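You operate a simulated robot arm through the tools that you are given. There is no shell and no other tool. Be economical: measure what you need, move in short steps, check, and stop when the job is done.

You run a simulated two-armed robot. Do the job below in one go: nothing can be reset, and whatever is moved stays where it is left.

JOB
Open the glass door, put the black sensor cap from the upper shelf of the glass case on the red cup tray and shut the door again. Then take the cap off the glue pot and lay it down on the top of the packing table. The order counts.

Only the result counts: the job must be done as asked and must still hold three seconds after the hand-in. Knocking over, shifting, dropping, spilling or breaking anything else fails it. Lids that push on must go on centred and level and be pressed home; caps that screw on are set level and turned clockwise until they are tight.

ROBOT AND FRAMES
Two 7-joint arms with fingered hands on one trunk, on a base that drives. Base frame: it is fixed to the floor where the robot stands at the start and does not move with it; the origin is under the middle of the robot, x ahead of it, y to its left, z up. Readings come in mm, rad, newtons and seconds.
The left shoulder is at the start at [36, 174, 1134], the right one opposite. With the tool pointing down near the work surface each hand reaches from about 100 to 640 mm from the robot's upright axis, wherever it stands, measured 20 degrees to its own side. Places, roughly: black sensor cap (6x6x6 cm) [400, 400, 1100]; glass door [300, 200, 1100]; glue pot [250, -1500, 750]; red cup tray (16x12x2 cm) [-1100, 1000, 600]. Payload 3.8 kg a hand.
The TCP of each hand is the grasp point between the finger pads, 26 mm short of the fingertips. In the tool frame z runs along the fingers and y along their closing line. Largest opening 132 mm; the body of the gripper starts 73 mm behind the TCP. The gripper is a hand of 3 fingers: y runs from the thumb to the fingers, the wrist lies at [0, 0, -224] in the tool frame, and closing takes about 1.5 s.
Orientation is that of the tool frame in the base frame, as a unit quaternion [w, x, y, z]. With the fingers straight down and closing along the base's y, the tool's x points along the base's -x, its y along +y and its z along -z.

CONTROLS
- The arms move only by the tool jog_arm. It takes "left_motion", "right_motion" or both (then of equal length, played together; a hand with none holds still); each is a list of rows, each a list of 2 entries, a list of its own where there are three numbers: the shift along the tool's x, y, z in units of 20 mm (1.0 is 20 mm), then the turn, a rotation vector about the tool's x, y, z in units of 4 degrees (1.0 is 4 degrees). In form: [[[x, y, z], [wx, wy, wz]], ...]. A call has 1 to 10 rows; each row shifts and turns the commanded pose from where the row before left it, along the tool's axes as they then stand. "left_claw" and "right_claw" are, for a hand that has rows, the opening, from 0 (shut) to 1 (fully open), set as the call begins (left out, the last holds). A call with a number of a shift or a turn outside -1 to 1 is refused whole. A row lasts 0.2 s, in which the tool goes at most 50 mm and 0.15 rad; a call with a longer step from one row to the next is refused whole, and so is a gripper value outside its range. A pose out of reach is approached as far as the arm can. The call stops where the force on the tool passes 40 N (or 10 N more than at its start, if that is more) or the arm is blocked; 0.2 s more then pass. The fingers move at their own pace (about 108 mm/s each) and stop on an object; they squeeze with about 32 N. The grip force told is the motor's: it shows also when the fingers shut on nothing. Time passes only in rows, and 0.2 s behind the last, so rows that do not move let the fingers close. It gives the time, the measured TCP pose, the force on the tool (base axes), the opening and the grip force at its end, in the units of the frame above (readings bear some noise), with the torque about the TCP (base axes, N m) and any sound that the robot's microphone picked up, and new pictures: "show" is both (left out), scene, wrist or none (wrist: the cameras of the hands that moved).
- Cameras (640 x 400 px; columns grow to the right, rows downward): "scene" is now at [164.4, -3.3, 1096.7]; the picture's right is [-0.07, -1.00, 0.00], its down [0.48, -0.03, -0.88] and it looks along [0.88, -0.06, 0.48] (base axes); focal length 214 px, centre (320, 200). "left" rides on the left gripper at [-61, 3, -92] in its tool frame; the picture's right is [-0.05, -1.00, 0.00], its down [0.83, -0.04, -0.55] and it looks along [0.55, -0.03, 0.83] (tool axes); focal length 230 px, centre (320, 200). "right" rides on the right gripper at [62, 3, -92] in its tool frame; the picture's right is [-0.05, 1.00, 0.00], its down [-0.83, -0.04, -0.56] and it looks along [-0.55, -0.03, 0.83] (tool axes); focal length 230 px, centre (320, 200). There is no depth. A picture from a camera that has moved, and an enlarged one, comes with that camera's place and axes in the base frame and with its lens. The place of the scene camera against the robot may be out by one fixed shift of up to 12 mm in any direction.
- raise_lower(by): slides the trunk up (or, below 0, down) by that many mm; the arms and the scene camera ride with it, the base frame stays. It gives what a move gives, with no picture.
- steer(legs): drives the robot by 1 to 6 legs, each [ahead, left, turn to the left] in mm, mm and rad, along the robot's own axes; the way and the turn of a leg run together, so that a leg with both is an arc; at most 1500 mm and 3.142 rad a leg. The arms and the cameras ride along, it lands a little off, and it stops where it bumps. It gives what a move gives, and a new picture of the scene camera.
- preshape(shape, hand): the hand has 3 fingers and takes this shape, open, in about a second: jaw (thumb against the fingers, like two jaws); tri (thumb and two fingers); tip (a fingertip pinch); poke (one finger out to press); point (the index stretched); flat (the hand flat); cup (the hand cupped); fist (a fist). The gripper value then closes the fingers along that shape, each until it touches; the sizes above hold for jaw. It gives what a move gives, with no picture.
- aim_head(pan, tilt): turns the head with the scene camera to pan (to the left, within 1.047 rad either way) and tilt (down, from -0.506 to 1.204), counted from straight ahead of the robot. It gives what a move gives, and a new picture of the scene camera.
- zoom(camera, box): a new picture of the part [left, top, right, bottom] of that camera's present view, enlarged. The clock stands still meanwhile.
- finish_job(): hands the job in; it is judged then, once.

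Go step by step. Nothing tells you exact positions but the pictures and the camera data: compare them with the known pose of the tool, close in by small moves and look again before you grip or let go. The budget is 165 turns and 260 pictures, counting those below and the enlarged ones. Unless the task says otherwise, let go and move clear before handing in.

The tools are called after "Emit:" as name(argument=value, ...) on one line, values as JSON. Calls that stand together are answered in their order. jog_arm: Moves the arms, as the interface text tells. Its arguments: {"type":"object","properties":{"left_motion":{"type":"array","items":{"type":"array"}},"left_claw":{"type":"number"},"right_motion":{"type":"array","items":{"type":"array"}},"right_claw":{"type":"number"},"show":{"type":"string","enum":["both","scene","wrist","none"]}},"required":[]} The other tools are called the same way: raise_lower (by) slides the trunk up or down; preshape (shape, hand) gives the hand a shape; steer (legs) drives the base; aim_head (pan, tilt) turns the head that bears the scene camera; zoom (camera, box) takes an enlarged picture of a part of a camera's view; finish_job () hands the job in.

At the start:

```text
clock: 0.0
left_position: [211.5, 219.4, 1327.8]
left_tcp_rot: [-0.001, -0.001, 1.0, 0.0]
left_contact_force: [-0.2, 0.1, -0.2]
left_torque: [-0.01, 0.0, -0.02]
left_opening: 132.1
left_gripper_force: 0.0
left_shape: jaw
right_position: [369.4, 49.1, 999.9]
right_tcp_rot: [0.0, 0.001, 1.0, 0.0]
right_contact_force: [-0.4, -0.6, 0.3]
right_torque: [-0.03, 0.01, -0.04]
right_opening: 132.0
right_gripper_force: 0.0
right_shape: jaw
trunk travel left (down, up): [-436.0, 45.0]
robot x, y, heading: [-0.1, 2.7, 0.001]
head pan, tilt: [-0.068, -0.499]
```

scene: 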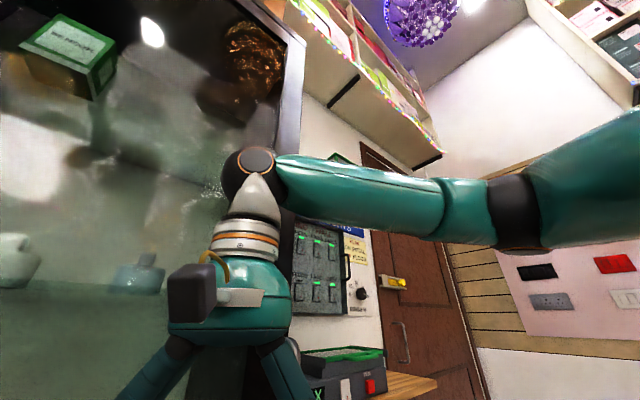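
right: 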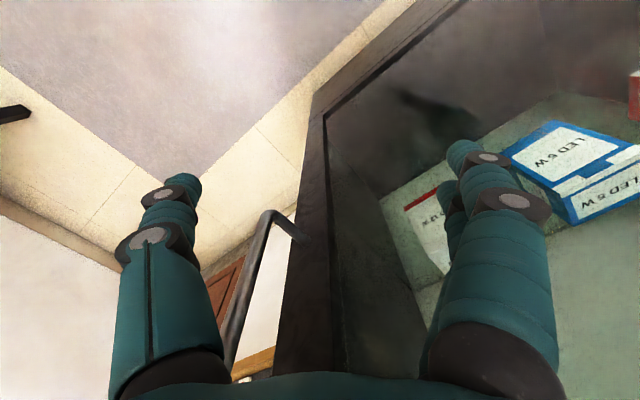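
left: 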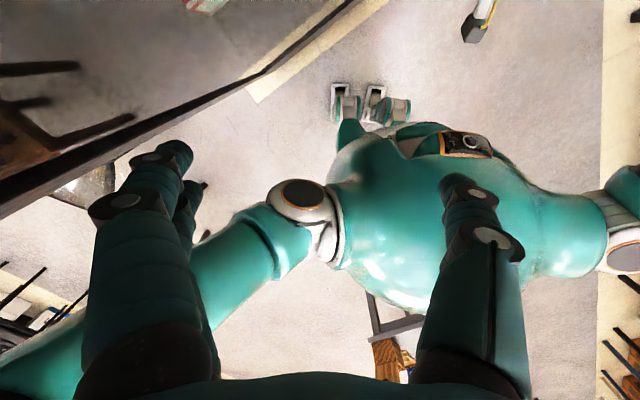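

The head looks upward and a glass case stands close in front and to the left. I'll look around with the head first.

Emit:
aim_head(pan=0.5, tilt=0.1)

Emit:
aim_head(pan=1.0, tilt=0.3)

Emit:
aim_head(pan=-0.2, tilt=0.3)

Emit:
aim_head(pan=-1.0, tilt=0.3)

```text
clock: 1.0
left_position: [212.0, 218.8, 1327.3]
left_tcp_rot: [0.0, 0.0, 1.0, 0.0]
left_contact_force: [-0.2, 1.3, -0.3]
left_torque: [-0.01, 0.06, -0.01]
left_opening: 132.1
left_gripper_force: 0.1
left_shape: jaw
right_position: [368.3, 49.5, 1000.5]
right_tcp_rot: [0.0, 0.001, 1.0, -0.001]
right_contact_force: [-0.1, -0.3, -0.1]
right_torque: [-0.01, -0.02, 0.03]
right_opening: 131.6
right_gripper_force: 0.0
right_shape: jaw
trunk travel left (down, up): [-436.0, 45.0]
robot x, y, heading: [2.5, 1.2, -0.0]
head pan, tilt: [0.499, 0.099]
camera scene: at [178.4, 45.3, 1047.6], right [0.48, -0.88, 0.0], down [-0.09, -0.05, -1.0], along [0.87, 0.48, -0.1], focal length 214 px, centre (320, 200)
```

scene: 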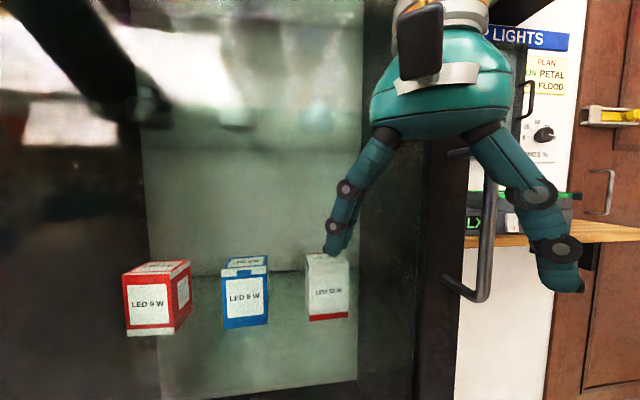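

```text
clock: 1.9
left_position: [211.8, 218.9, 1327.1]
left_tcp_rot: [0.0, 0.0, 1.0, -0.001]
left_contact_force: [-0.4, -0.3, -0.3]
left_torque: [-0.01, 0.01, 0.01]
left_opening: 131.6
left_gripper_force: 0.1
left_shape: jaw
right_position: [367.9, 49.8, 999.9]
right_tcp_rot: [0.0, 0.001, 1.0, 0.0]
right_contact_force: [1.0, 0.1, -0.3]
right_torque: [0.0, 0.03, 0.0]
right_opening: 131.8
right_gripper_force: 0.1
right_shape: jaw
trunk travel left (down, up): [-436.0, 45.0]
robot x, y, heading: [2.3, 0.6, -0.003]
head pan, tilt: [1.0, 0.3]
camera scene: at [148.1, 79.8, 1028.9], right [0.84, -0.54, 0.0], down [-0.16, -0.25, -0.96], along [0.52, 0.8, -0.3], focal length 214 px, centre (320, 200)
```

scene: 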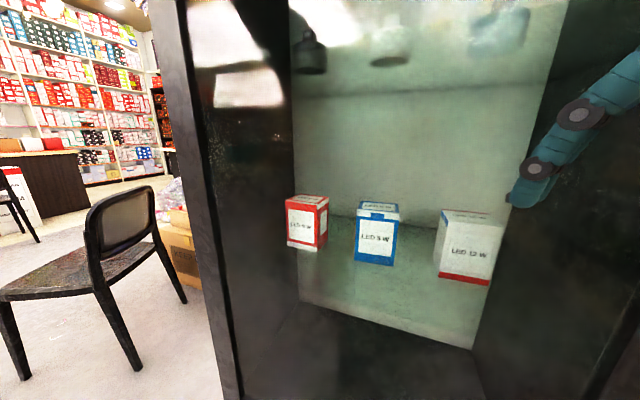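

```text
clock: 3.3
left_position: [211.1, 219.4, 1329.0]
left_tcp_rot: [-0.001, 0.0, 1.0, 0.0]
left_contact_force: [0.3, 0.5, 0.2]
left_torque: [-0.02, 0.01, 0.0]
left_opening: 131.8
left_gripper_force: 0.0
left_shape: jaw
right_position: [368.8, 51.1, 1000.8]
right_tcp_rot: [-0.001, 0.001, 1.0, 0.001]
right_contact_force: [-0.2, -1.0, 0.4]
right_torque: [0.0, -0.03, 0.03]
right_opening: 131.9
right_gripper_force: 0.0
right_shape: jaw
trunk travel left (down, up): [-436.0, 45.0]
robot x, y, heading: [4.7, 0.3, -0.001]
head pan, tilt: [-0.201, 0.3]
camera scene: at [189.1, -17.2, 1028.9], right [-0.2, -0.98, 0.0], down [-0.29, 0.06, -0.96], along [0.94, -0.19, -0.3], focal length 214 px, centre (320, 200)
```

scene: 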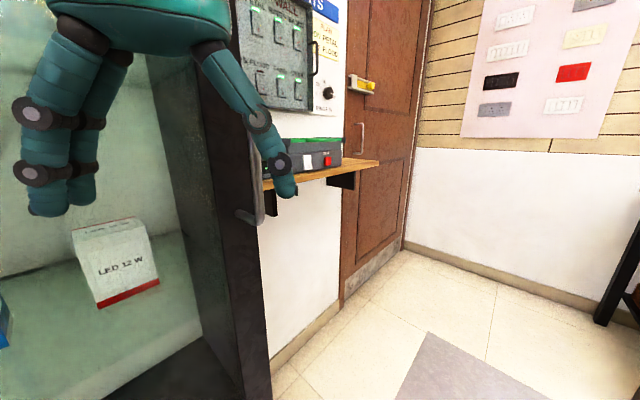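

```text
clock: 4.5
left_position: [211.4, 218.8, 1327.2]
left_tcp_rot: [0.0, 0.0, 1.0, 0.0]
left_contact_force: [-1.0, 1.2, 0.2]
left_torque: [-0.01, 0.0, 0.0]
left_opening: 131.8
left_gripper_force: 0.1
left_shape: jaw
right_position: [368.2, 50.6, 1000.3]
right_tcp_rot: [0.0, 0.0, 1.0, 0.0]
right_contact_force: [-0.7, -0.8, -1.1]
right_torque: [0.02, -0.03, 0.0]
right_opening: 131.7
right_gripper_force: 0.0
right_shape: jaw
trunk travel left (down, up): [-436.0, 45.0]
robot x, y, heading: [1.2, 0.1, 0.002]
head pan, tilt: [-1.0, 0.3]
camera scene: at [148.1, -77.2, 1028.9], right [-0.84, -0.54, 0.0], down [-0.16, 0.25, -0.96], along [0.52, -0.8, -0.3], focal length 214 px, centre (320, 200)
```

scene: 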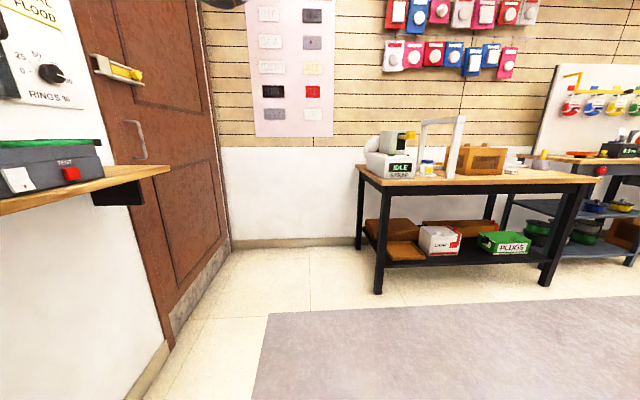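

The handle bar is roughly at [428, 3, 930–1075] and the door seems turned about 0.46 rad to face me. I'll back off and turn to face it for a clear look.

Emit:
steer(legs=[[-350, 0, 0], [0, 0, 0.46]])

Emit:
aim_head(pan=0.1, tilt=0.1)

```text
clock: 8.1
left_position: [-257.9, 289.4, 1327.9]
left_tcp_rot: [0.001, -0.231, 0.973, 0.001]
left_contact_force: [0.5, 0.2, -0.6]
left_torque: [0.0, 0.0, 0.0]
left_opening: 131.9
left_gripper_force: 0.1
left_shape: jaw
right_position: [-42.5, 208.7, 1000.2]
right_tcp_rot: [0.0, -0.229, 0.973, 0.0]
right_contact_force: [-0.2, -0.2, 0.9]
right_torque: [0.0, -0.01, 0.0]
right_opening: 132.0
right_gripper_force: 0.0
right_shape: jaw
trunk travel left (down, up): [-436.0, 45.0]
robot x, y, heading: [-355.0, -1.6, 0.464]
head pan, tilt: [-1.0, 0.3]
camera scene: at [-182.5, -0.1, 1028.9], right [-0.51, -0.86, 0.0], down [-0.25, 0.15, -0.96], along [0.82, -0.49, -0.3], focal length 214 px, centre (320, 200)
```

scene: 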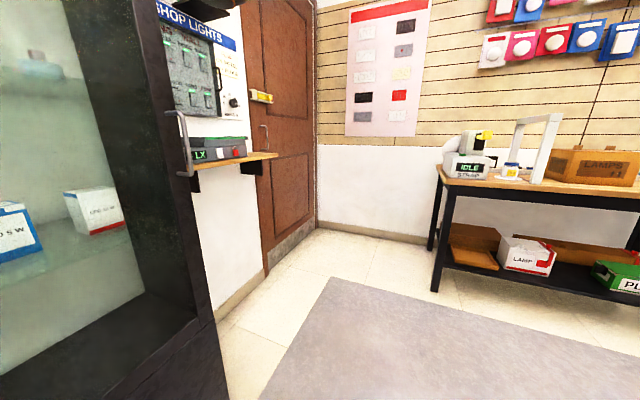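

```text
clock: 9.4
left_position: [-258.1, 289.5, 1327.5]
left_tcp_rot: [0.0, -0.23, 0.973, 0.0]
left_contact_force: [-0.1, -0.3, -0.3]
left_torque: [0.02, -0.01, -0.02]
left_opening: 131.5
left_gripper_force: 0.2
left_shape: jaw
right_position: [-42.7, 208.9, 1000.4]
right_tcp_rot: [0.0, -0.229, 0.973, 0.0]
right_contact_force: [-0.6, -0.1, -0.4]
right_torque: [0.02, 0.01, 0.0]
right_opening: 131.7
right_gripper_force: 0.1
right_shape: jaw
trunk travel left (down, up): [-436.0, 45.0]
robot x, y, heading: [-350.3, -2.0, 0.464]
head pan, tilt: [0.099, 0.099]
camera scene: at [-185.0, 96.7, 1047.5], right [0.53, -0.85, 0.0], down [-0.08, -0.05, -0.99], along [0.84, 0.53, -0.1], focal length 214 px, centre (320, 200)
```

scene: 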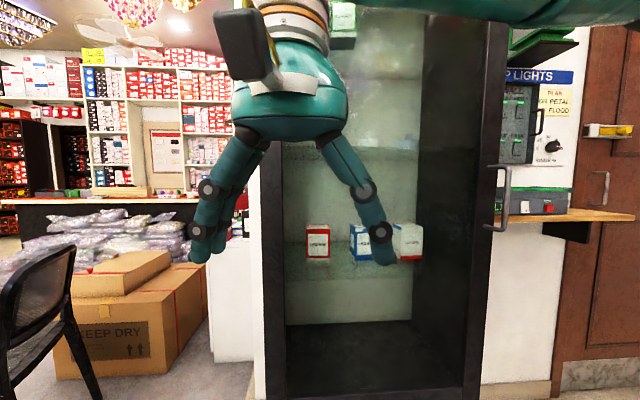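

The case front is clear now: hinge on the left, roughly [174, 478], and the handle bar near [428, 3]. I'll pitch the right hand to point forward, moving it ahead and to the right.

Emit:
jog_arm(right_motion=[[[-0.43, -0.45, 0.0], [0, -1, 0]], [[-0.43, -0.45, 0.03], [0, -1, 0]], [[-0.43, -0.45, 0.06], [0, -1, 0]], [[-0.42, -0.45, 0.09], [0, -1, 0]], [[-0.41, -0.45, 0.12], [0, -1, 0]], [[-0.4, -0.45, 0.15], [0, -1, 0]], [[-0.39, -0.45, 0.17], [0, -1, 0]], [[-0.38, -0.45, 0.2], [0, -1, 0]], [[-0.36, -0.45, 0.23], [0, -1, 0]], [[-0.35, -0.45, 0.25], [0, -1, 0]]], show="none")

Emit:
jog_arm(right_motion=[[[-0.33, -0.45, 0.28], [0, -1, 0]], [[-0.31, -0.45, 0.3], [0, -1, 0]], [[-0.29, -0.45, 0.32], [0, -1, 0]], [[-0.26, -0.45, 0.34], [0, -1, 0]], [[-0.24, -0.45, 0.36], [0, -1, 0]], [[-0.21, -0.45, 0.37], [0, -1, 0]], [[-0.19, -0.45, 0.39], [0, -1, 0]], [[-0.16, -0.45, 0.4], [0, -1, 0]], [[-0.13, -0.45, 0.41], [0, -1, 0]], [[-0.1, -0.45, 0.42], [0, -1, 0]]], show="none")

Emit:
jog_arm(right_motion=[[[-0.07, -0.45, 0.42], [0, -1, 0]], [[-0.04, -0.45, 0.42], [0, -1, 0]], [[0, 0, 0.0], [0, -0.5, 0]]], show="both")

```text
clock: 11.6
left_position: [-257.3, 290.2, 1328.0]
left_tcp_rot: [0.0, -0.231, 0.973, 0.0]
left_contact_force: [0.1, 1.0, 0.1]
left_torque: [-0.04, -0.01, 0.01]
left_opening: 131.9
left_gripper_force: 0.0
left_shape: jaw
right_position: [74.1, 167.2, 1000.2]
right_tcp_rot: [0.334, -0.215, 0.914, 0.078]
right_contact_force: [0.3, -0.5, 0.2]
right_torque: [0.04, 0.0, -0.01]
right_opening: 131.7
right_gripper_force: 0.0
right_shape: jaw
trunk travel left (down, up): [-436.0, 45.0]
robot x, y, heading: [-348.0, -1.4, 0.463]
head pan, tilt: [0.099, 0.099]
```

```text
clock: 13.8
left_position: [-259.0, 288.4, 1327.6]
left_tcp_rot: [0.0, -0.23, 0.973, 0.0]
left_contact_force: [0.0, -0.1, 0.4]
left_torque: [0.0, -0.03, 0.01]
left_opening: 131.9
left_gripper_force: 0.0
left_shape: jaw
right_position: [192.3, 124.0, 999.0]
right_tcp_rot: [0.627, -0.176, 0.745, 0.147]
right_contact_force: [0.4, 0.0, 0.5]
right_torque: [-0.04, -0.04, 0.0]
right_opening: 131.9
right_gripper_force: 0.0
right_shape: jaw
trunk travel left (down, up): [-436.0, 45.0]
robot x, y, heading: [-349.3, 1.4, 0.466]
head pan, tilt: [0.099, 0.099]
```

```text
clock: 14.6
left_position: [-258.1, 289.8, 1328.6]
left_tcp_rot: [0.0, -0.23, 0.973, -0.001]
left_contact_force: [-0.5, 0.8, 0.3]
left_torque: [-0.02, 0.0, 0.02]
left_opening: 132.0
left_gripper_force: 0.0
left_shape: jaw
right_position: [215.5, 116.5, 1001.0]
right_tcp_rot: [0.688, -0.162, 0.688, 0.162]
right_contact_force: [0.2, 1.1, 0.7]
right_torque: [0.0, 0.01, 0.0]
right_opening: 131.9
right_gripper_force: 0.1
right_shape: jaw
trunk travel left (down, up): [-436.0, 45.0]
robot x, y, heading: [-349.8, -2.3, 0.466]
head pan, tilt: [0.099, 0.099]
camera scene: at [-185.1, 96.9, 1047.5], right [0.54, -0.84, 0.0], down [-0.08, -0.05, -1.0], along [0.84, 0.53, -0.1], focal length 214 px, centre (320, 200)
camera right: at [130.5, 78.5, 939.5], right [-0.45, 0.89, 0.05], down [-0.48, -0.29, 0.83], along [0.76, 0.35, 0.56], focal length 230 px, centre (320, 200)
```

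scene: 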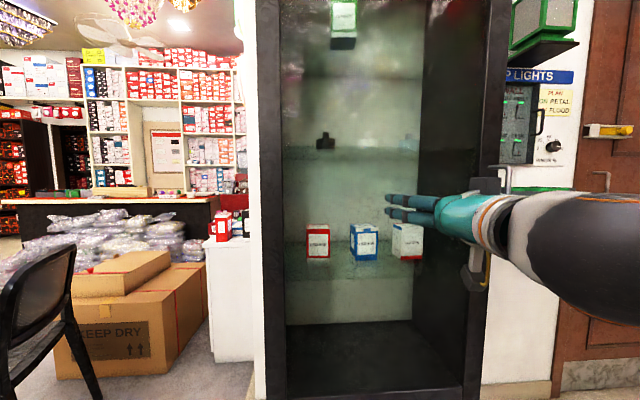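
right: 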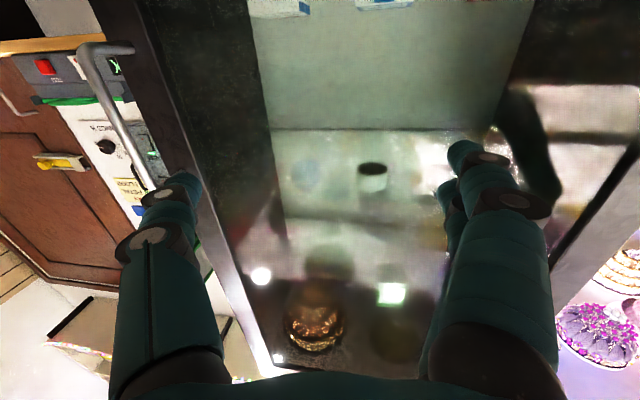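

The upper shelf with the black cap is visible now, at about row 148, and the handle is to the right. I'll drive right and turn square to the door.

Emit:
steer(legs=[[26, -256, 0.097]])

Emit:
aim_head(pan=-0.25, tilt=0.1)

Emit:
jog_arm(right_motion=[[[0, 0, 0], [0, 0, 0]]], show="wrist")

```text
clock: 17.5
left_position: [-136.8, 84.9, 1327.2]
left_tcp_rot: [0.0, -0.276, 0.961, 0.0]
left_contact_force: [0.5, 0.4, -0.1]
left_torque: [-0.05, -0.01, 0.0]
left_opening: 131.9
left_gripper_force: 0.0
left_shape: jaw
right_position: [350.9, -41.7, 999.9]
right_tcp_rot: [0.68, -0.195, 0.679, 0.195]
right_contact_force: [-0.3, -0.1, -0.2]
right_torque: [0.03, -0.03, -0.01]
right_opening: 131.7
right_gripper_force: 0.1
right_shape: jaw
trunk travel left (down, up): [-436.0, 45.0]
robot x, y, heading: [-199.3, -208.9, 0.56]
head pan, tilt: [0.099, 0.099]
camera scene: at [-46.1, -98.7, 1047.5], right [0.61, -0.79, 0.0], down [-0.08, -0.06, -1.0], along [0.79, 0.61, -0.1], focal length 214 px, centre (320, 200)
```

scene: 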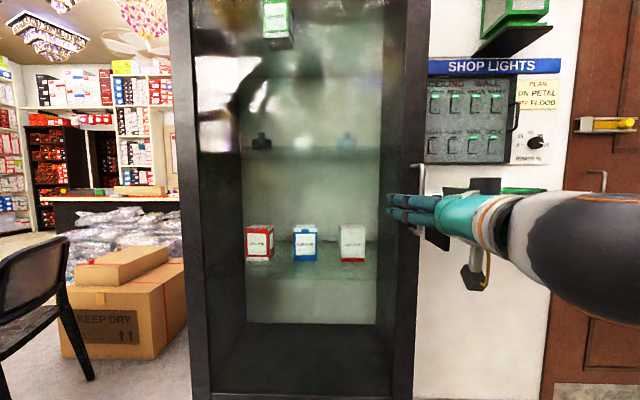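

```text
clock: 18.3
left_position: [-138.1, 85.3, 1327.7]
left_tcp_rot: [-0.001, -0.276, 0.961, 0.0]
left_contact_force: [1.0, -0.9, -0.5]
left_torque: [0.03, -0.01, 0.0]
left_opening: 131.8
left_gripper_force: 0.1
left_shape: jaw
right_position: [350.0, -40.7, 999.6]
right_tcp_rot: [0.68, -0.194, 0.68, 0.194]
right_contact_force: [-0.2, 0.0, 1.5]
right_torque: [0.0, -0.02, 0.03]
right_opening: 131.9
right_gripper_force: 0.0
right_shape: jaw
trunk travel left (down, up): [-436.0, 45.0]
robot x, y, heading: [-200.5, -215.9, 0.563]
head pan, tilt: [-0.25, 0.099]
camera scene: at [-31.3, -126.8, 1047.5], right [0.31, -0.95, 0.0], down [-0.09, -0.03, -1.0], along [0.95, 0.31, -0.1], focal length 214 px, centre (320, 200)
```

scene: 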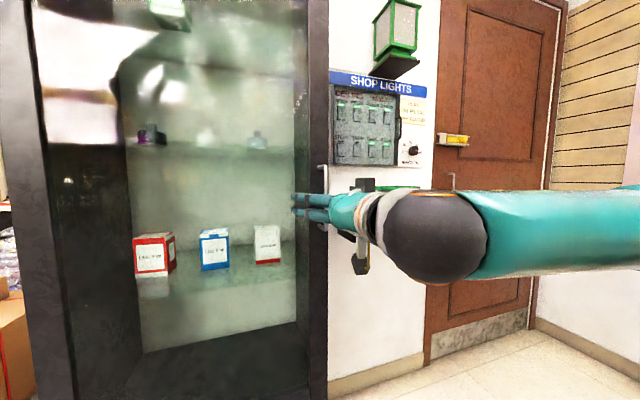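

```text
clock: 18.7
left_position: [-137.5, 86.3, 1327.7]
left_tcp_rot: [0.0, -0.277, 0.961, 0.0]
left_contact_force: [0.8, -0.9, 0.1]
left_torque: [0.0, -0.02, -0.05]
left_opening: 131.9
left_gripper_force: 0.0
left_shape: jaw
right_position: [350.1, -41.6, 1000.2]
right_tcp_rot: [0.68, -0.195, 0.68, 0.195]
right_contact_force: [0.6, -0.3, 0.1]
right_torque: [-0.01, -0.01, 0.0]
right_opening: 131.8
right_gripper_force: 0.1
right_shape: jaw
trunk travel left (down, up): [-436.0, 45.0]
robot x, y, heading: [-202.5, -211.6, 0.558]
head pan, tilt: [-0.25, 0.099]
camera right: at [269.5, -87.3, 939.5], right [-0.53, 0.85, 0.05], down [-0.45, -0.33, 0.83], along [0.72, 0.42, 0.55], focal length 230 px, centre (320, 200)
```

right: 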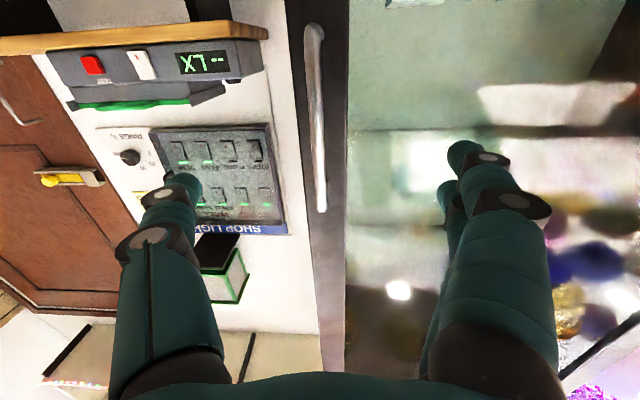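

The bar is centred between the fingers, about 90 mm ahead of the TCP. I'll close in by 60 mm and look.

Emit:
jog_arm(right_motion=[[[0, 0, 0.75], [0, 0, 0]], [[0, 0, 0.75], [0, 0, 0]], [[0, 0, 0.75], [0, 0, 0]], [[0, 0, 0.75], [0, 0, 0]]], show="both")

```text
clock: 19.7
left_position: [-136.0, 86.0, 1328.9]
left_tcp_rot: [0.0, -0.277, 0.961, 0.0]
left_contact_force: [-0.1, -0.2, -0.2]
left_torque: [0.01, 0.02, -0.01]
left_opening: 131.7
left_gripper_force: 0.1
left_shape: jaw
right_position: [401.4, -8.9, 998.3]
right_tcp_rot: [0.68, -0.196, 0.679, 0.196]
right_contact_force: [0.8, 0.0, -0.2]
right_torque: [-0.01, 0.02, -0.04]
right_opening: 131.9
right_gripper_force: 0.1
right_shape: jaw
trunk travel left (down, up): [-436.0, 45.0]
robot x, y, heading: [-200.3, -212.2, 0.561]
head pan, tilt: [-0.25, 0.099]
camera scene: at [-31.1, -126.8, 1047.5], right [0.31, -0.95, 0.0], down [-0.09, -0.03, -0.99], along [0.95, 0.3, -0.1], focal length 214 px, centre (320, 200)
camera right: at [320.6, -55.3, 939.3], right [-0.53, 0.85, 0.05], down [-0.45, -0.33, 0.83], along [0.72, 0.42, 0.55], focal length 230 px, centre (320, 200)
```

scene: 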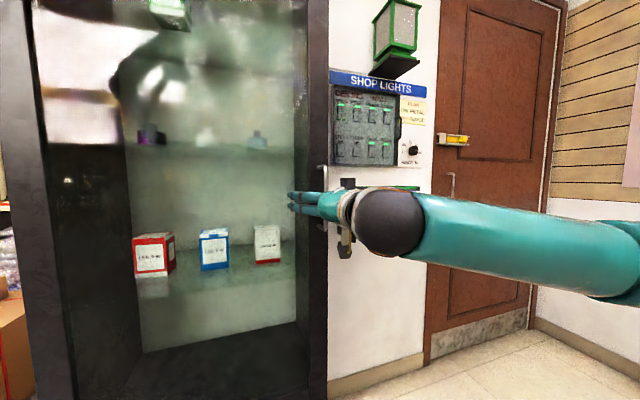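
right: 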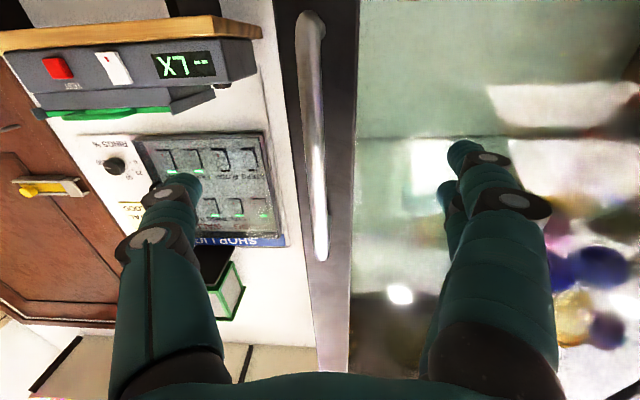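

The bar is now about 20 mm ahead of the TCP. I'll go forward 20 mm and close on it.

Emit:
jog_arm(right_motion=[[[0, 0, 0.5], [0, 0, 0]], [[0, 0, 0.5], [0, 0, 0]]], show="wrist")

Emit:
jog_arm(right_claw=0, right_motion=[[[0, 0, 0], [0, 0, 0]], [[0, 0, 0], [0, 0, 0]], [[0, 0, 0], [0, 0, 0]], [[0, 0, 0], [0, 0, 0]], [[0, 0, 0], [0, 0, 0]], [[0, 0, 0], [0, 0, 0]], [[0, 0, 0], [0, 0, 0]]], show="both")

```text
clock: 20.3
left_position: [-138.0, 85.0, 1327.9]
left_tcp_rot: [0.0, -0.276, 0.961, 0.0]
left_contact_force: [-0.1, -1.5, 0.0]
left_torque: [-0.01, -0.01, 0.04]
left_opening: 131.9
left_gripper_force: 0.1
left_shape: jaw
right_position: [418.5, 1.4, 999.9]
right_tcp_rot: [0.68, -0.195, 0.679, 0.196]
right_contact_force: [-0.3, -0.1, -0.2]
right_torque: [0.02, 0.02, 0.01]
right_opening: 131.8
right_gripper_force: 0.0
right_shape: jaw
trunk travel left (down, up): [-436.0, 45.0]
robot x, y, heading: [-201.4, -212.8, 0.56]
head pan, tilt: [-0.25, 0.099]
camera right: at [337.6, -44.8, 939.2], right [-0.53, 0.85, 0.05], down [-0.45, -0.33, 0.83], along [0.72, 0.42, 0.55], focal length 230 px, centre (320, 200)
```

right: 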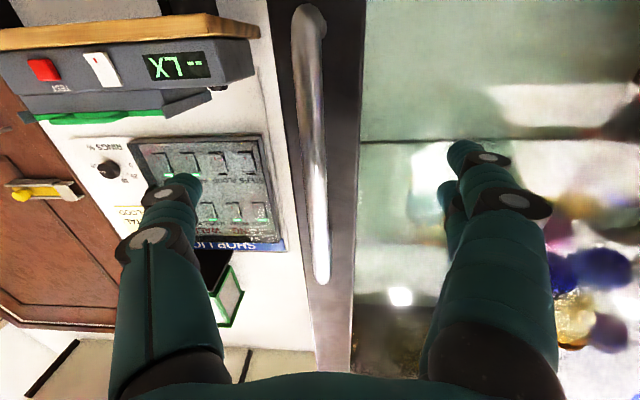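

```text
clock: 21.9
left_position: [-136.3, 86.2, 1328.5]
left_tcp_rot: [0.001, -0.276, 0.961, 0.0]
left_contact_force: [0.2, -0.4, 0.2]
left_torque: [-0.01, -0.02, -0.01]
left_opening: 131.8
left_gripper_force: 0.0
left_shape: jaw
right_position: [418.7, -0.7, 999.6]
right_tcp_rot: [0.68, -0.195, 0.679, 0.195]
right_contact_force: [3.1, -2.4, -0.4]
right_torque: [-0.03, -0.03, -0.02]
right_opening: 0.1
right_gripper_force: 32.3
right_shape: jaw
trunk travel left (down, up): [-436.0, 45.0]
robot x, y, heading: [-202.9, -213.6, 0.556]
head pan, tilt: [-0.25, 0.099]
camera scene: at [-30.9, -127.2, 1047.5], right [0.31, -0.95, 0.0], down [-0.09, -0.03, -0.99], along [0.95, 0.3, -0.1], focal length 214 px, centre (320, 200)
camera right: at [338.0, -45.5, 939.1], right [-0.53, 0.85, 0.05], down [-0.45, -0.33, 0.83], along [0.72, 0.42, 0.55], focal length 230 px, centre (320, 200)
```

scene: 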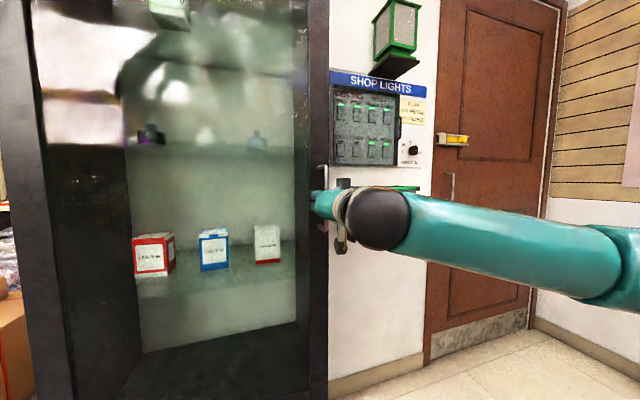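
right: 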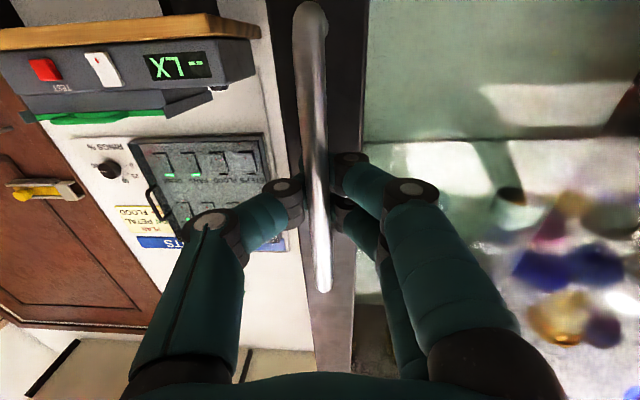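

The fingers appear hooked round the bar. I'll pull gently along the door's arc and check that it moves.

Emit:
jog_arm(right_motion=[[[0, 0.05, -0.5], [0, 0, 0]], [[0, 0.05, -0.5], [0, 0, 0]], [[0, 0.08, -0.5], [0, 0, 0]], [[0, 0.1, -0.5], [0, 0, 0]]], show="both")

```text
clock: 22.9
left_position: [-138.0, 86.0, 1327.6]
left_tcp_rot: [0.002, -0.277, 0.961, 0.0]
left_contact_force: [-0.5, -1.1, 0.0]
left_torque: [-0.01, 0.03, 0.01]
left_opening: 132.2
left_gripper_force: 0.0
left_shape: jaw
right_position: [380.4, -14.6, 1000.4]
right_tcp_rot: [0.68, -0.194, 0.68, 0.196]
right_contact_force: [1.5, -6.6, 0.0]
right_torque: [0.03, 0.0, 0.03]
right_opening: 0.0
right_gripper_force: 31.9
right_shape: jaw
trunk travel left (down, up): [-436.0, 45.0]
robot x, y, heading: [-200.1, -208.8, 0.562]
head pan, tilt: [-0.25, 0.099]
camera scene: at [-31.1, -127.5, 1047.6], right [0.31, -0.95, 0.0], down [-0.09, -0.03, -1.0], along [0.95, 0.3, -0.1], focal length 214 px, centre (320, 200)
camera right: at [299.6, -61.2, 939.7], right [-0.53, 0.85, 0.05], down [-0.45, -0.33, 0.83], along [0.72, 0.42, 0.55], focal length 230 px, centre (320, 200)
```

scene: 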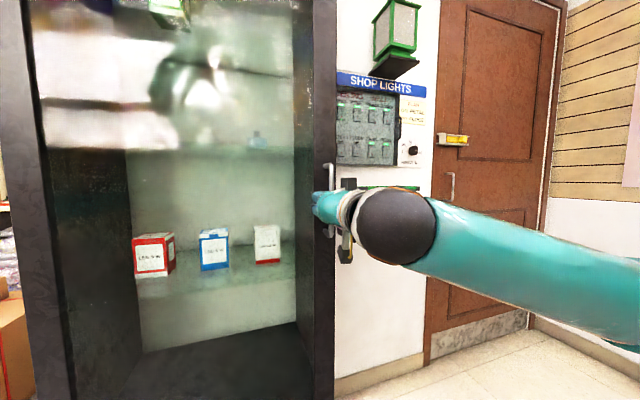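
right: 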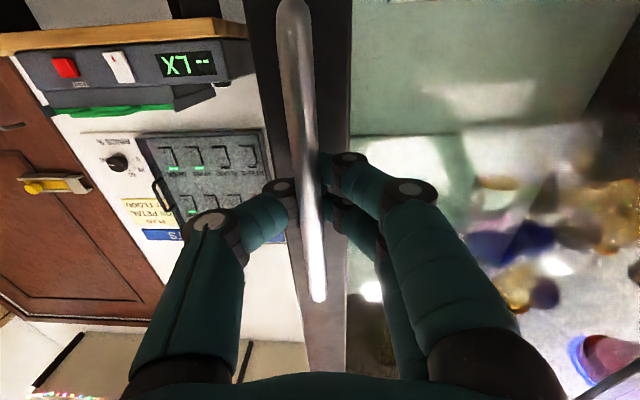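

The door follows the hand. I'll keep pulling along the arc.

Emit:
jog_arm(right_motion=[[[0, 0.05, -0.9], [0, 0, 0]], [[0, 0.12, -0.9], [0, 0, 0]], [[0, 0.18, -0.9], [0, 0, 0]], [[0, 0.23, -0.9], [0.3, 0, 0]], [[0, 0.27, -0.9], [0.3, 0, 0]], [[0, 0.3, -0.9], [0.3, 0, 0]], [[0, 0.3, -0.88], [0.3, 0, 0]], [[0, 0.3, -0.86], [0.3, 0, 0]]], show="both")

```text
clock: 24.7
left_position: [-136.8, 86.0, 1328.5]
left_tcp_rot: [0.001, -0.278, 0.961, 0.001]
left_contact_force: [0.2, 0.8, -0.2]
left_torque: [-0.01, -0.01, 0.02]
left_opening: 132.0
left_gripper_force: 0.1
left_shape: jaw
right_position: [239.8, -56.3, 998.6]
right_tcp_rot: [0.688, -0.161, 0.689, 0.16]
right_contact_force: [-0.2, -0.2, -0.3]
right_torque: [0.0, 0.03, -0.02]
right_opening: 0.0
right_gripper_force: 32.1
right_shape: jaw
trunk travel left (down, up): [-436.0, 45.0]
robot x, y, heading: [-199.9, -212.2, 0.563]
head pan, tilt: [-0.25, 0.099]
camera scene: at [-31.6, -126.7, 1047.6], right [0.31, -0.95, 0.0], down [-0.09, -0.03, -1.0], along [0.95, 0.31, -0.1], focal length 214 px, centre (320, 200)
camera right: at [154.8, -94.0, 940.2], right [-0.44, 0.9, 0.05], down [-0.48, -0.28, 0.83], along [0.76, 0.34, 0.55], focal length 230 px, centre (320, 200)
```

scene: 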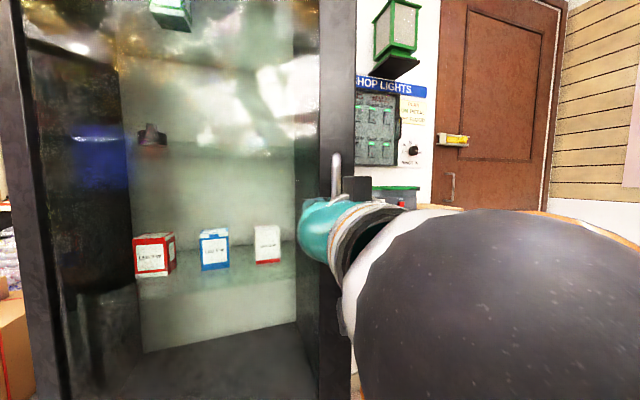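
right: 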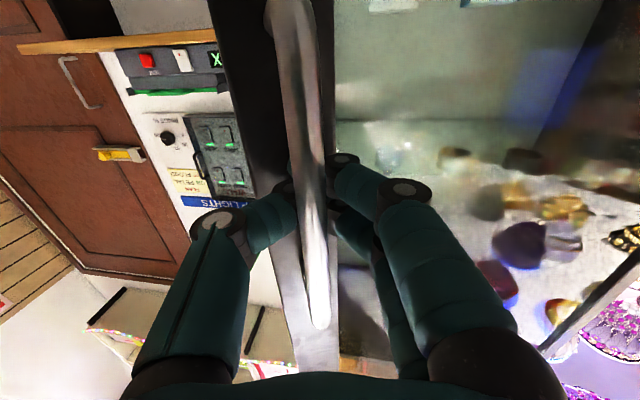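

The door is open about 20° and moving well, so the hinge estimate of about [174, 477] holds. I'll swing the robot rigidly about the hinge with the hand hooked on, in one small leg first.

Emit:
steer(legs=[[-58, 103, -0.15]])

```text
clock: 26.3
left_position: [-192.8, 137.1, 1329.2]
left_tcp_rot: [0.0, -0.204, 0.979, 0.0]
left_contact_force: [0.3, 0.4, 0.4]
left_torque: [0.0, -0.01, 0.03]
left_opening: 131.8
left_gripper_force: 0.0
left_shape: jaw
right_position: [160.6, -62.1, 999.5]
right_tcp_rot: [0.699, -0.107, 0.699, 0.107]
right_contact_force: [0.0, -0.3, 0.6]
right_torque: [-0.03, -0.02, 0.0]
right_opening: 0.0
right_gripper_force: 32.3
right_shape: jaw
trunk travel left (down, up): [-436.0, 45.0]
robot x, y, heading: [-298.1, -145.1, 0.413]
head pan, tilt: [-0.25, 0.099]
camera scene: at [-119.8, -90.0, 1047.6], right [0.16, -0.99, 0.0], down [-0.1, -0.02, -1.0], along [0.98, 0.16, -0.1], focal length 214 px, centre (320, 200)
```

scene: 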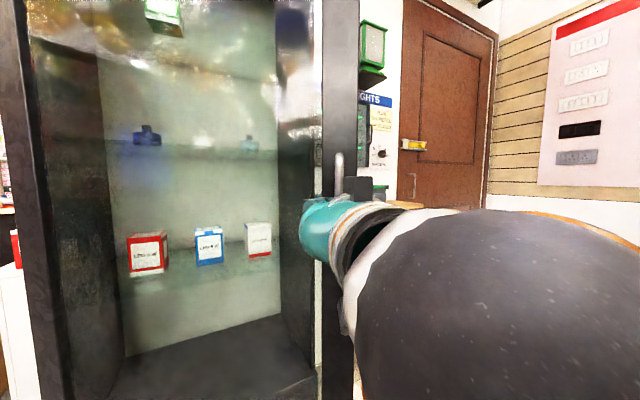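

The door follows with no force on the hand. Three more legs should do it.

Emit:
steer(legs=[[-58, 103, -0.15], [-58, 103, -0.15], [-58, 103, -0.15]])

Emit:
aim_head(pan=0.7, tilt=0.3)

```text
clock: 30.2
left_position: [-305.7, 332.6, 1328.3]
left_tcp_rot: [-0.001, 0.02, 1.0, 0.0]
left_contact_force: [0.4, -0.6, -0.4]
left_torque: [-0.02, -0.01, -0.01]
left_opening: 132.0
left_gripper_force: 0.1
left_shape: jaw
right_position: [-74.0, -1.2, 1001.1]
right_tcp_rot: [0.705, 0.051, 0.705, -0.052]
right_contact_force: [0.5, -0.7, -0.6]
right_torque: [0.01, 0.02, 0.0]
right_opening: 0.0
right_gripper_force: 32.2
right_shape: jaw
trunk travel left (down, up): [-436.0, 45.0]
robot x, y, heading: [-525.8, 124.0, -0.045]
head pan, tilt: [-0.25, 0.099]
camera scene: at [-339.8, 92.7, 1047.6], right [-0.29, -0.96, 0.0], down [-0.1, 0.03, -1.0], along [0.95, -0.28, -0.1], focal length 214 px, centre (320, 200)
```

scene: 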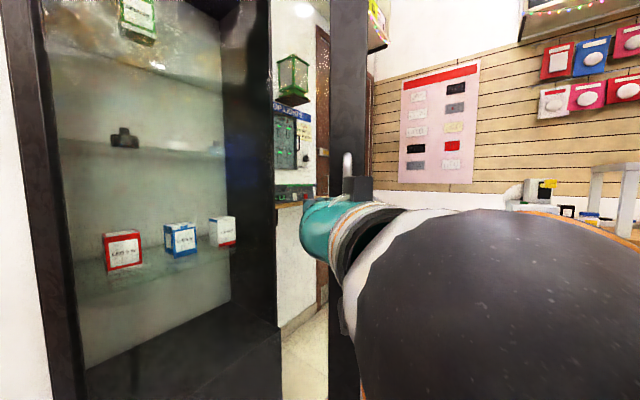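

```text
clock: 31.4
left_position: [-306.2, 330.9, 1328.4]
left_tcp_rot: [0.0, 0.02, 1.0, -0.001]
left_contact_force: [-0.3, 0.2, 0.0]
left_torque: [-0.02, 0.01, 0.01]
left_opening: 132.1
left_gripper_force: 0.0
left_shape: jaw
right_position: [-73.1, -0.7, 999.8]
right_tcp_rot: [0.705, 0.052, 0.705, -0.052]
right_contact_force: [0.0, -0.3, -0.4]
right_torque: [-0.02, 0.0, -0.01]
right_opening: 0.0
right_gripper_force: 32.4
right_shape: jaw
trunk travel left (down, up): [-436.0, 45.0]
robot x, y, heading: [-527.8, 124.6, -0.043]
head pan, tilt: [0.7, 0.3]
camera scene: at [-354.2, 176.0, 1028.9], right [0.61, -0.79, 0.0], down [-0.23, -0.18, -0.96], along [0.75, 0.59, -0.3], focal length 214 px, centre (320, 200)
```

scene: 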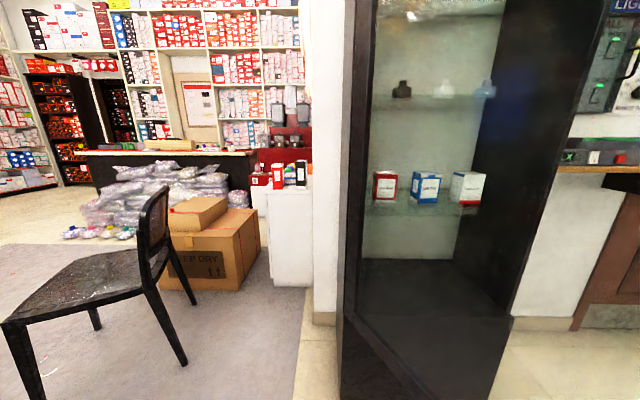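

The door is at about 55° with free floor to the left. Another four legs bring it to nearly 90°.

Emit:
steer(legs=[[-58, 103, -0.15], [-58, 103, -0.15], [-58, 103, -0.15], [-58, 103, -0.15]])

Emit:
jog_arm(right_claw=1, right_motion=[[[0, 0, 0], [0, 0, 0]], [[0, 0, 0], [0, 0, 0]], [[0, 0, 0], [0, 0, 0]], [[0, 0, 0], [0, 0, 0]], [[0, 0, 0], [0, 0, 0]], [[0, 0, 0], [0, 0, 0]], [[0, 0, 0], [0, 0, 0]]], show="both")

```text
clock: 36.5
left_position: [-305.2, 628.6, 1328.2]
left_tcp_rot: [0.0, 0.315, 0.949, -0.001]
left_contact_force: [-0.4, 0.0, 0.0]
left_torque: [0.04, 0.03, -0.02]
left_opening: 131.8
left_gripper_force: 0.1
left_shape: jaw
right_position: [-302.7, 222.6, 1000.8]
right_tcp_rot: [0.658, 0.259, 0.658, -0.259]
right_contact_force: [0.0, -0.1, 0.6]
right_torque: [0.01, -0.02, -0.02]
right_opening: 0.1
right_gripper_force: 32.1
right_shape: jaw
trunk travel left (down, up): [-436.0, 45.0]
robot x, y, heading: [-603.1, 577.6, -0.644]
head pan, tilt: [0.7, 0.3]
camera scene: at [-434.8, 524.3, 1028.9], right [0.06, -1.0, 0.0], down [-0.3, -0.02, -0.96], along [0.95, 0.06, -0.3], focal length 214 px, centre (320, 200)
```

scene: 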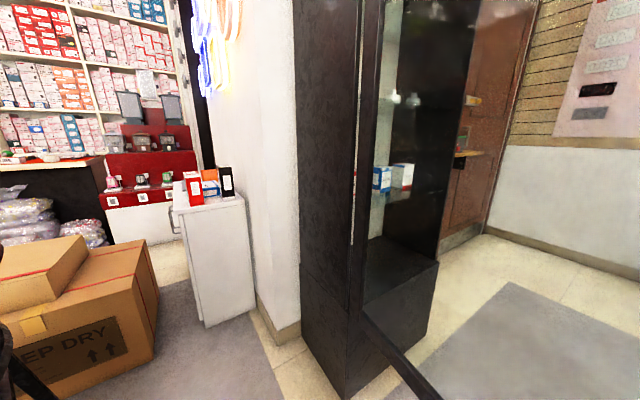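

```text
clock: 38.0
left_position: [-305.6, 628.1, 1327.7]
left_tcp_rot: [0.0, 0.316, 0.949, 0.0]
left_contact_force: [0.2, 0.6, 0.4]
left_torque: [0.02, 0.0, 0.01]
left_opening: 132.0
left_gripper_force: 0.1
left_shape: jaw
right_position: [-300.7, 223.5, 1000.4]
right_tcp_rot: [0.658, 0.26, 0.658, -0.259]
right_contact_force: [0.5, -0.2, -0.2]
right_torque: [0.03, 0.03, 0.03]
right_opening: 132.1
right_gripper_force: 0.1
right_shape: jaw
trunk travel left (down, up): [-436.0, 45.0]
robot x, y, heading: [-604.9, 579.4, -0.645]
head pan, tilt: [0.7, 0.3]
camera scene: at [-434.8, 524.2, 1028.9], right [0.06, -1.0, 0.0], down [-0.3, -0.02, -0.96], along [0.95, 0.06, -0.3], focal length 214 px, centre (320, 200)
camera right: at [-368.1, 288.5, 939.9], right [0.68, 0.73, 0.05], down [-0.44, 0.35, 0.83], along [0.59, -0.59, 0.55], focal length 230 px, centre (320, 200)
```

scene: 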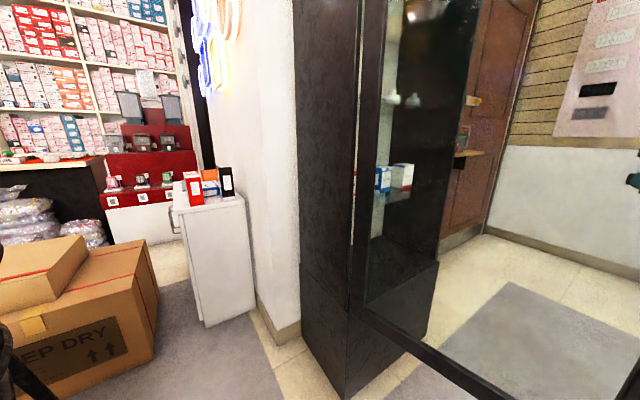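
right: 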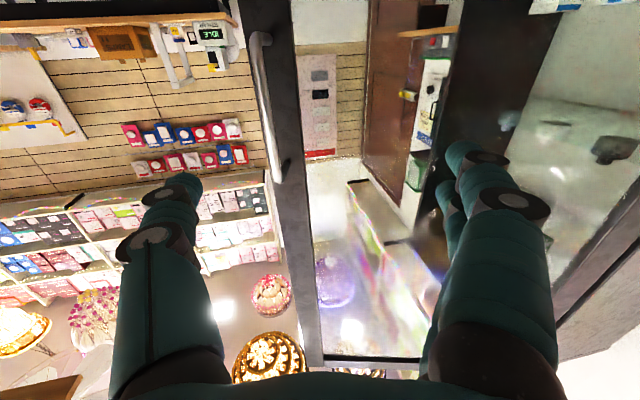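

The door stands at about 90°. I'll retract the hand from the bar, drive outward round the door's free end, and turn to face the open case.

Emit:
jog_arm(right_motion=[[[0, 0, -1], [0, 0, 0]], [[0, 0, -1], [0, 0, 0]], [[0, 0, -1], [0, 0, 0]], [[0, 0, -1], [0, 0, 0]]], show="wrist")

Emit:
steer(legs=[[-106, -280, 0], [794, -301, 0], [0, 0, 1.205]])

Emit:
aim_head(pan=0.3, tilt=0.0)

```text
clock: 39.2
left_position: [-304.4, 626.7, 1328.9]
left_tcp_rot: [0.001, 0.316, 0.949, 0.0]
left_contact_force: [1.1, 0.0, 0.5]
left_torque: [-0.01, 0.01, -0.01]
left_opening: 131.7
left_gripper_force: 0.1
left_shape: jaw
right_position: [-382.4, 212.7, 989.6]
right_tcp_rot: [0.636, 0.215, 0.645, -0.365]
right_contact_force: [0.8, 0.0, -0.1]
right_torque: [-0.01, -0.04, -0.01]
right_opening: 132.0
right_gripper_force: 0.2
right_shape: jaw
trunk travel left (down, up): [-436.0, 45.0]
robot x, y, heading: [-605.2, 576.8, -0.643]
head pan, tilt: [0.7, 0.3]
stopped in row 4 (right hand): the arm was blocked; the commanded pose is now the measured one
camera right: at [-448.2, 272.3, 924.8], right [0.75, 0.65, -0.15], down [-0.32, 0.54, 0.78], along [0.58, -0.53, 0.61], focal length 230 px, centre (320, 200)
```

right: 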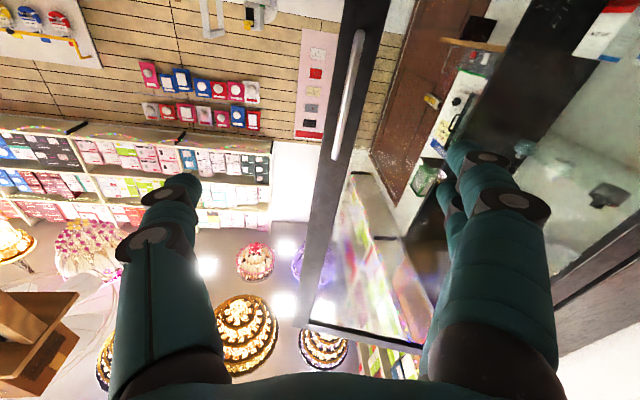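

```text
clock: 49.3
left_position: [-337.4, 6.0, 1327.8]
left_tcp_rot: [0.0, -0.281, 0.96, 0.0]
left_contact_force: [0.4, 0.1, -0.8]
left_torque: [0.0, 0.02, -0.01]
left_opening: 132.0
left_gripper_force: 0.0
left_shape: jaw
right_position: [23.1, -214.1, 991.7]
right_tcp_rot: [0.731, -0.189, 0.653, 0.06]
right_contact_force: [0.1, -0.6, 0.7]
right_torque: [0.01, 0.01, 0.0]
right_opening: 132.0
right_gripper_force: 0.2
right_shape: jaw
trunk travel left (down, up): [-436.0, 45.0]
robot x, y, heading: [-399.8, -290.9, 0.568]
head pan, tilt: [0.7, 0.3]
camera scene: at [-288.7, -146.2, 1028.9], right [0.95, -0.3, 0.0], down [-0.09, -0.28, -0.96], along [0.28, 0.91, -0.3], focal length 214 px, centre (320, 200)
```

scene: 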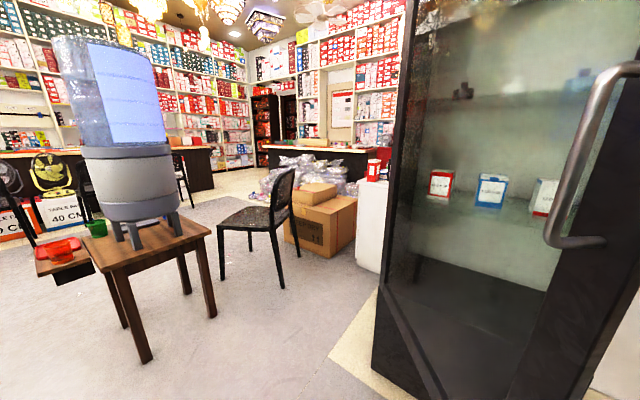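

```text
clock: 50.2
left_position: [-337.7, 5.0, 1328.4]
left_tcp_rot: [0.0, -0.28, 0.96, 0.0]
left_contact_force: [-0.5, 0.3, 0.4]
left_torque: [0.02, -0.01, 0.01]
left_opening: 131.8
left_gripper_force: 0.1
left_shape: jaw
right_position: [23.2, -214.5, 992.1]
right_tcp_rot: [0.731, -0.19, 0.653, 0.061]
right_contact_force: [0.1, -0.6, -0.4]
right_torque: [-0.05, 0.03, 0.0]
right_opening: 132.0
right_gripper_force: 0.1
right_shape: jaw
trunk travel left (down, up): [-436.0, 45.0]
robot x, y, heading: [-397.4, -293.9, 0.564]
head pan, tilt: [0.3, 0.0]
camera scene: at [-258.4, -166.5, 1056.5], right [0.76, -0.65, 0.0], down [0.0, 0.0, -1.0], along [0.65, 0.76, 0.0], focal length 214 px, centre (320, 200)
```

scene: 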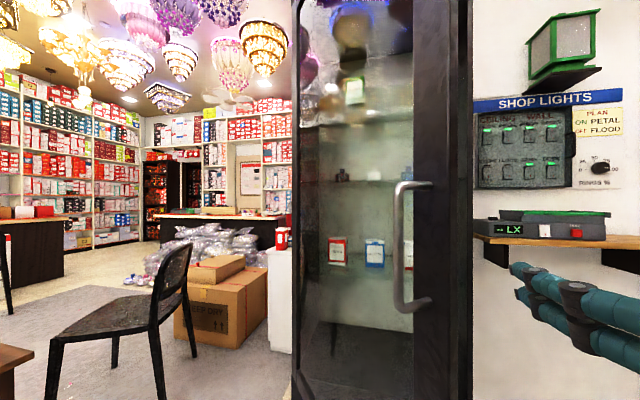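

The handle now looks closer than expected, so the door may have swung partly back. I'll check whether it is still drifting.

Emit:
jog_arm(left_motion=[[[0, 0, 0], [0, 0, 0]], [[0, 0, 0], [0, 0, 0]], [[0, 0, 0], [0, 0, 0]], [[0, 0, 0], [0, 0, 0]], [[0, 0, 0], [0, 0, 0]], [[0, 0, 0], [0, 0, 0]], [[0, 0, 0], [0, 0, 0]], [[0, 0, 0], [0, 0, 0]], [[0, 0, 0], [0, 0, 0]], [[0, 0, 0], [0, 0, 0]]], show="scene")

```text
clock: 52.4
left_position: [-336.3, 5.9, 1327.7]
left_tcp_rot: [-0.001, -0.281, 0.96, 0.0]
left_contact_force: [-0.7, -0.1, -0.2]
left_torque: [-0.02, 0.03, 0.05]
left_opening: 131.9
left_gripper_force: 0.0
left_shape: jaw
right_position: [22.9, -213.2, 990.6]
right_tcp_rot: [0.731, -0.19, 0.653, 0.061]
right_contact_force: [-0.6, 0.4, 0.2]
right_torque: [0.0, 0.03, -0.03]
right_opening: 131.8
right_gripper_force: 0.1
right_shape: jaw
trunk travel left (down, up): [-436.0, 45.0]
robot x, y, heading: [-397.8, -290.3, 0.567]
head pan, tilt: [0.3, 0.0]
camera scene: at [-258.3, -166.6, 1056.6], right [0.76, -0.65, 0.0], down [0.0, 0.0, -1.0], along [0.65, 0.76, 0.0], focal length 214 px, centre (320, 200)
```

scene: 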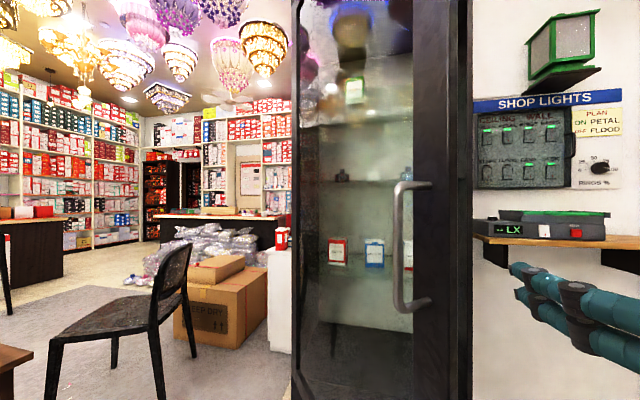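

The door stays put, so I must have nudged it back to about 50°. I'll straighten and extend the closed right hand past the door edge on the inner side, then strafe left to push the door open again.

Emit:
jog_arm(right_claw=0, right_motion=[[[0, 0, 1], [-0.36, 0.1, 0.37]], [[0, 0, 1], [-0.36, 0.1, 0.37]], [[0, 0, 1], [-0.36, 0.1, 0.37]], [[0, 0, 1], [-0.36, 0.1, 0.37]], [[0, 0, 1], [-0.36, 0.1, 0.37]], [[0, 0, 1], [-0.36, 0.1, 0.37]], [[0, 0, 1], [-0.36, 0.1, 0.37]], [[0, 0, 1], [-0.36, 0.1, 0.37]]], show="scene")

```text
clock: 54.2
left_position: [-336.2, 4.9, 1327.9]
left_tcp_rot: [-0.001, -0.281, 0.96, 0.0]
left_contact_force: [0.6, 0.2, 1.2]
left_torque: [-0.01, 0.0, -0.03]
left_opening: 131.8
left_gripper_force: 0.1
left_shape: jaw
right_position: [168.0, -143.0, 997.2]
right_tcp_rot: [0.68, -0.195, 0.68, 0.195]
right_contact_force: [-0.7, -0.2, 0.2]
right_torque: [0.01, 0.0, 0.0]
right_opening: 0.0
right_gripper_force: 32.2
right_shape: jaw
trunk travel left (down, up): [-436.0, 45.0]
robot x, y, heading: [-398.0, -290.1, 0.568]
head pan, tilt: [0.3, 0.0]
camera scene: at [-258.0, -166.5, 1056.5], right [0.76, -0.65, 0.0], down [0.0, 0.0, -1.0], along [0.65, 0.76, 0.0], focal length 214 px, centre (320, 200)
```

scene: 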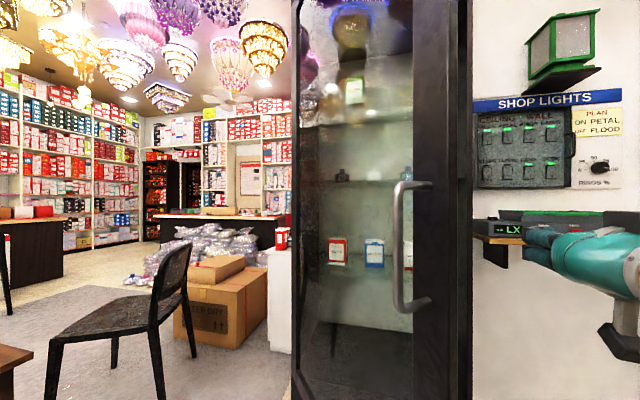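

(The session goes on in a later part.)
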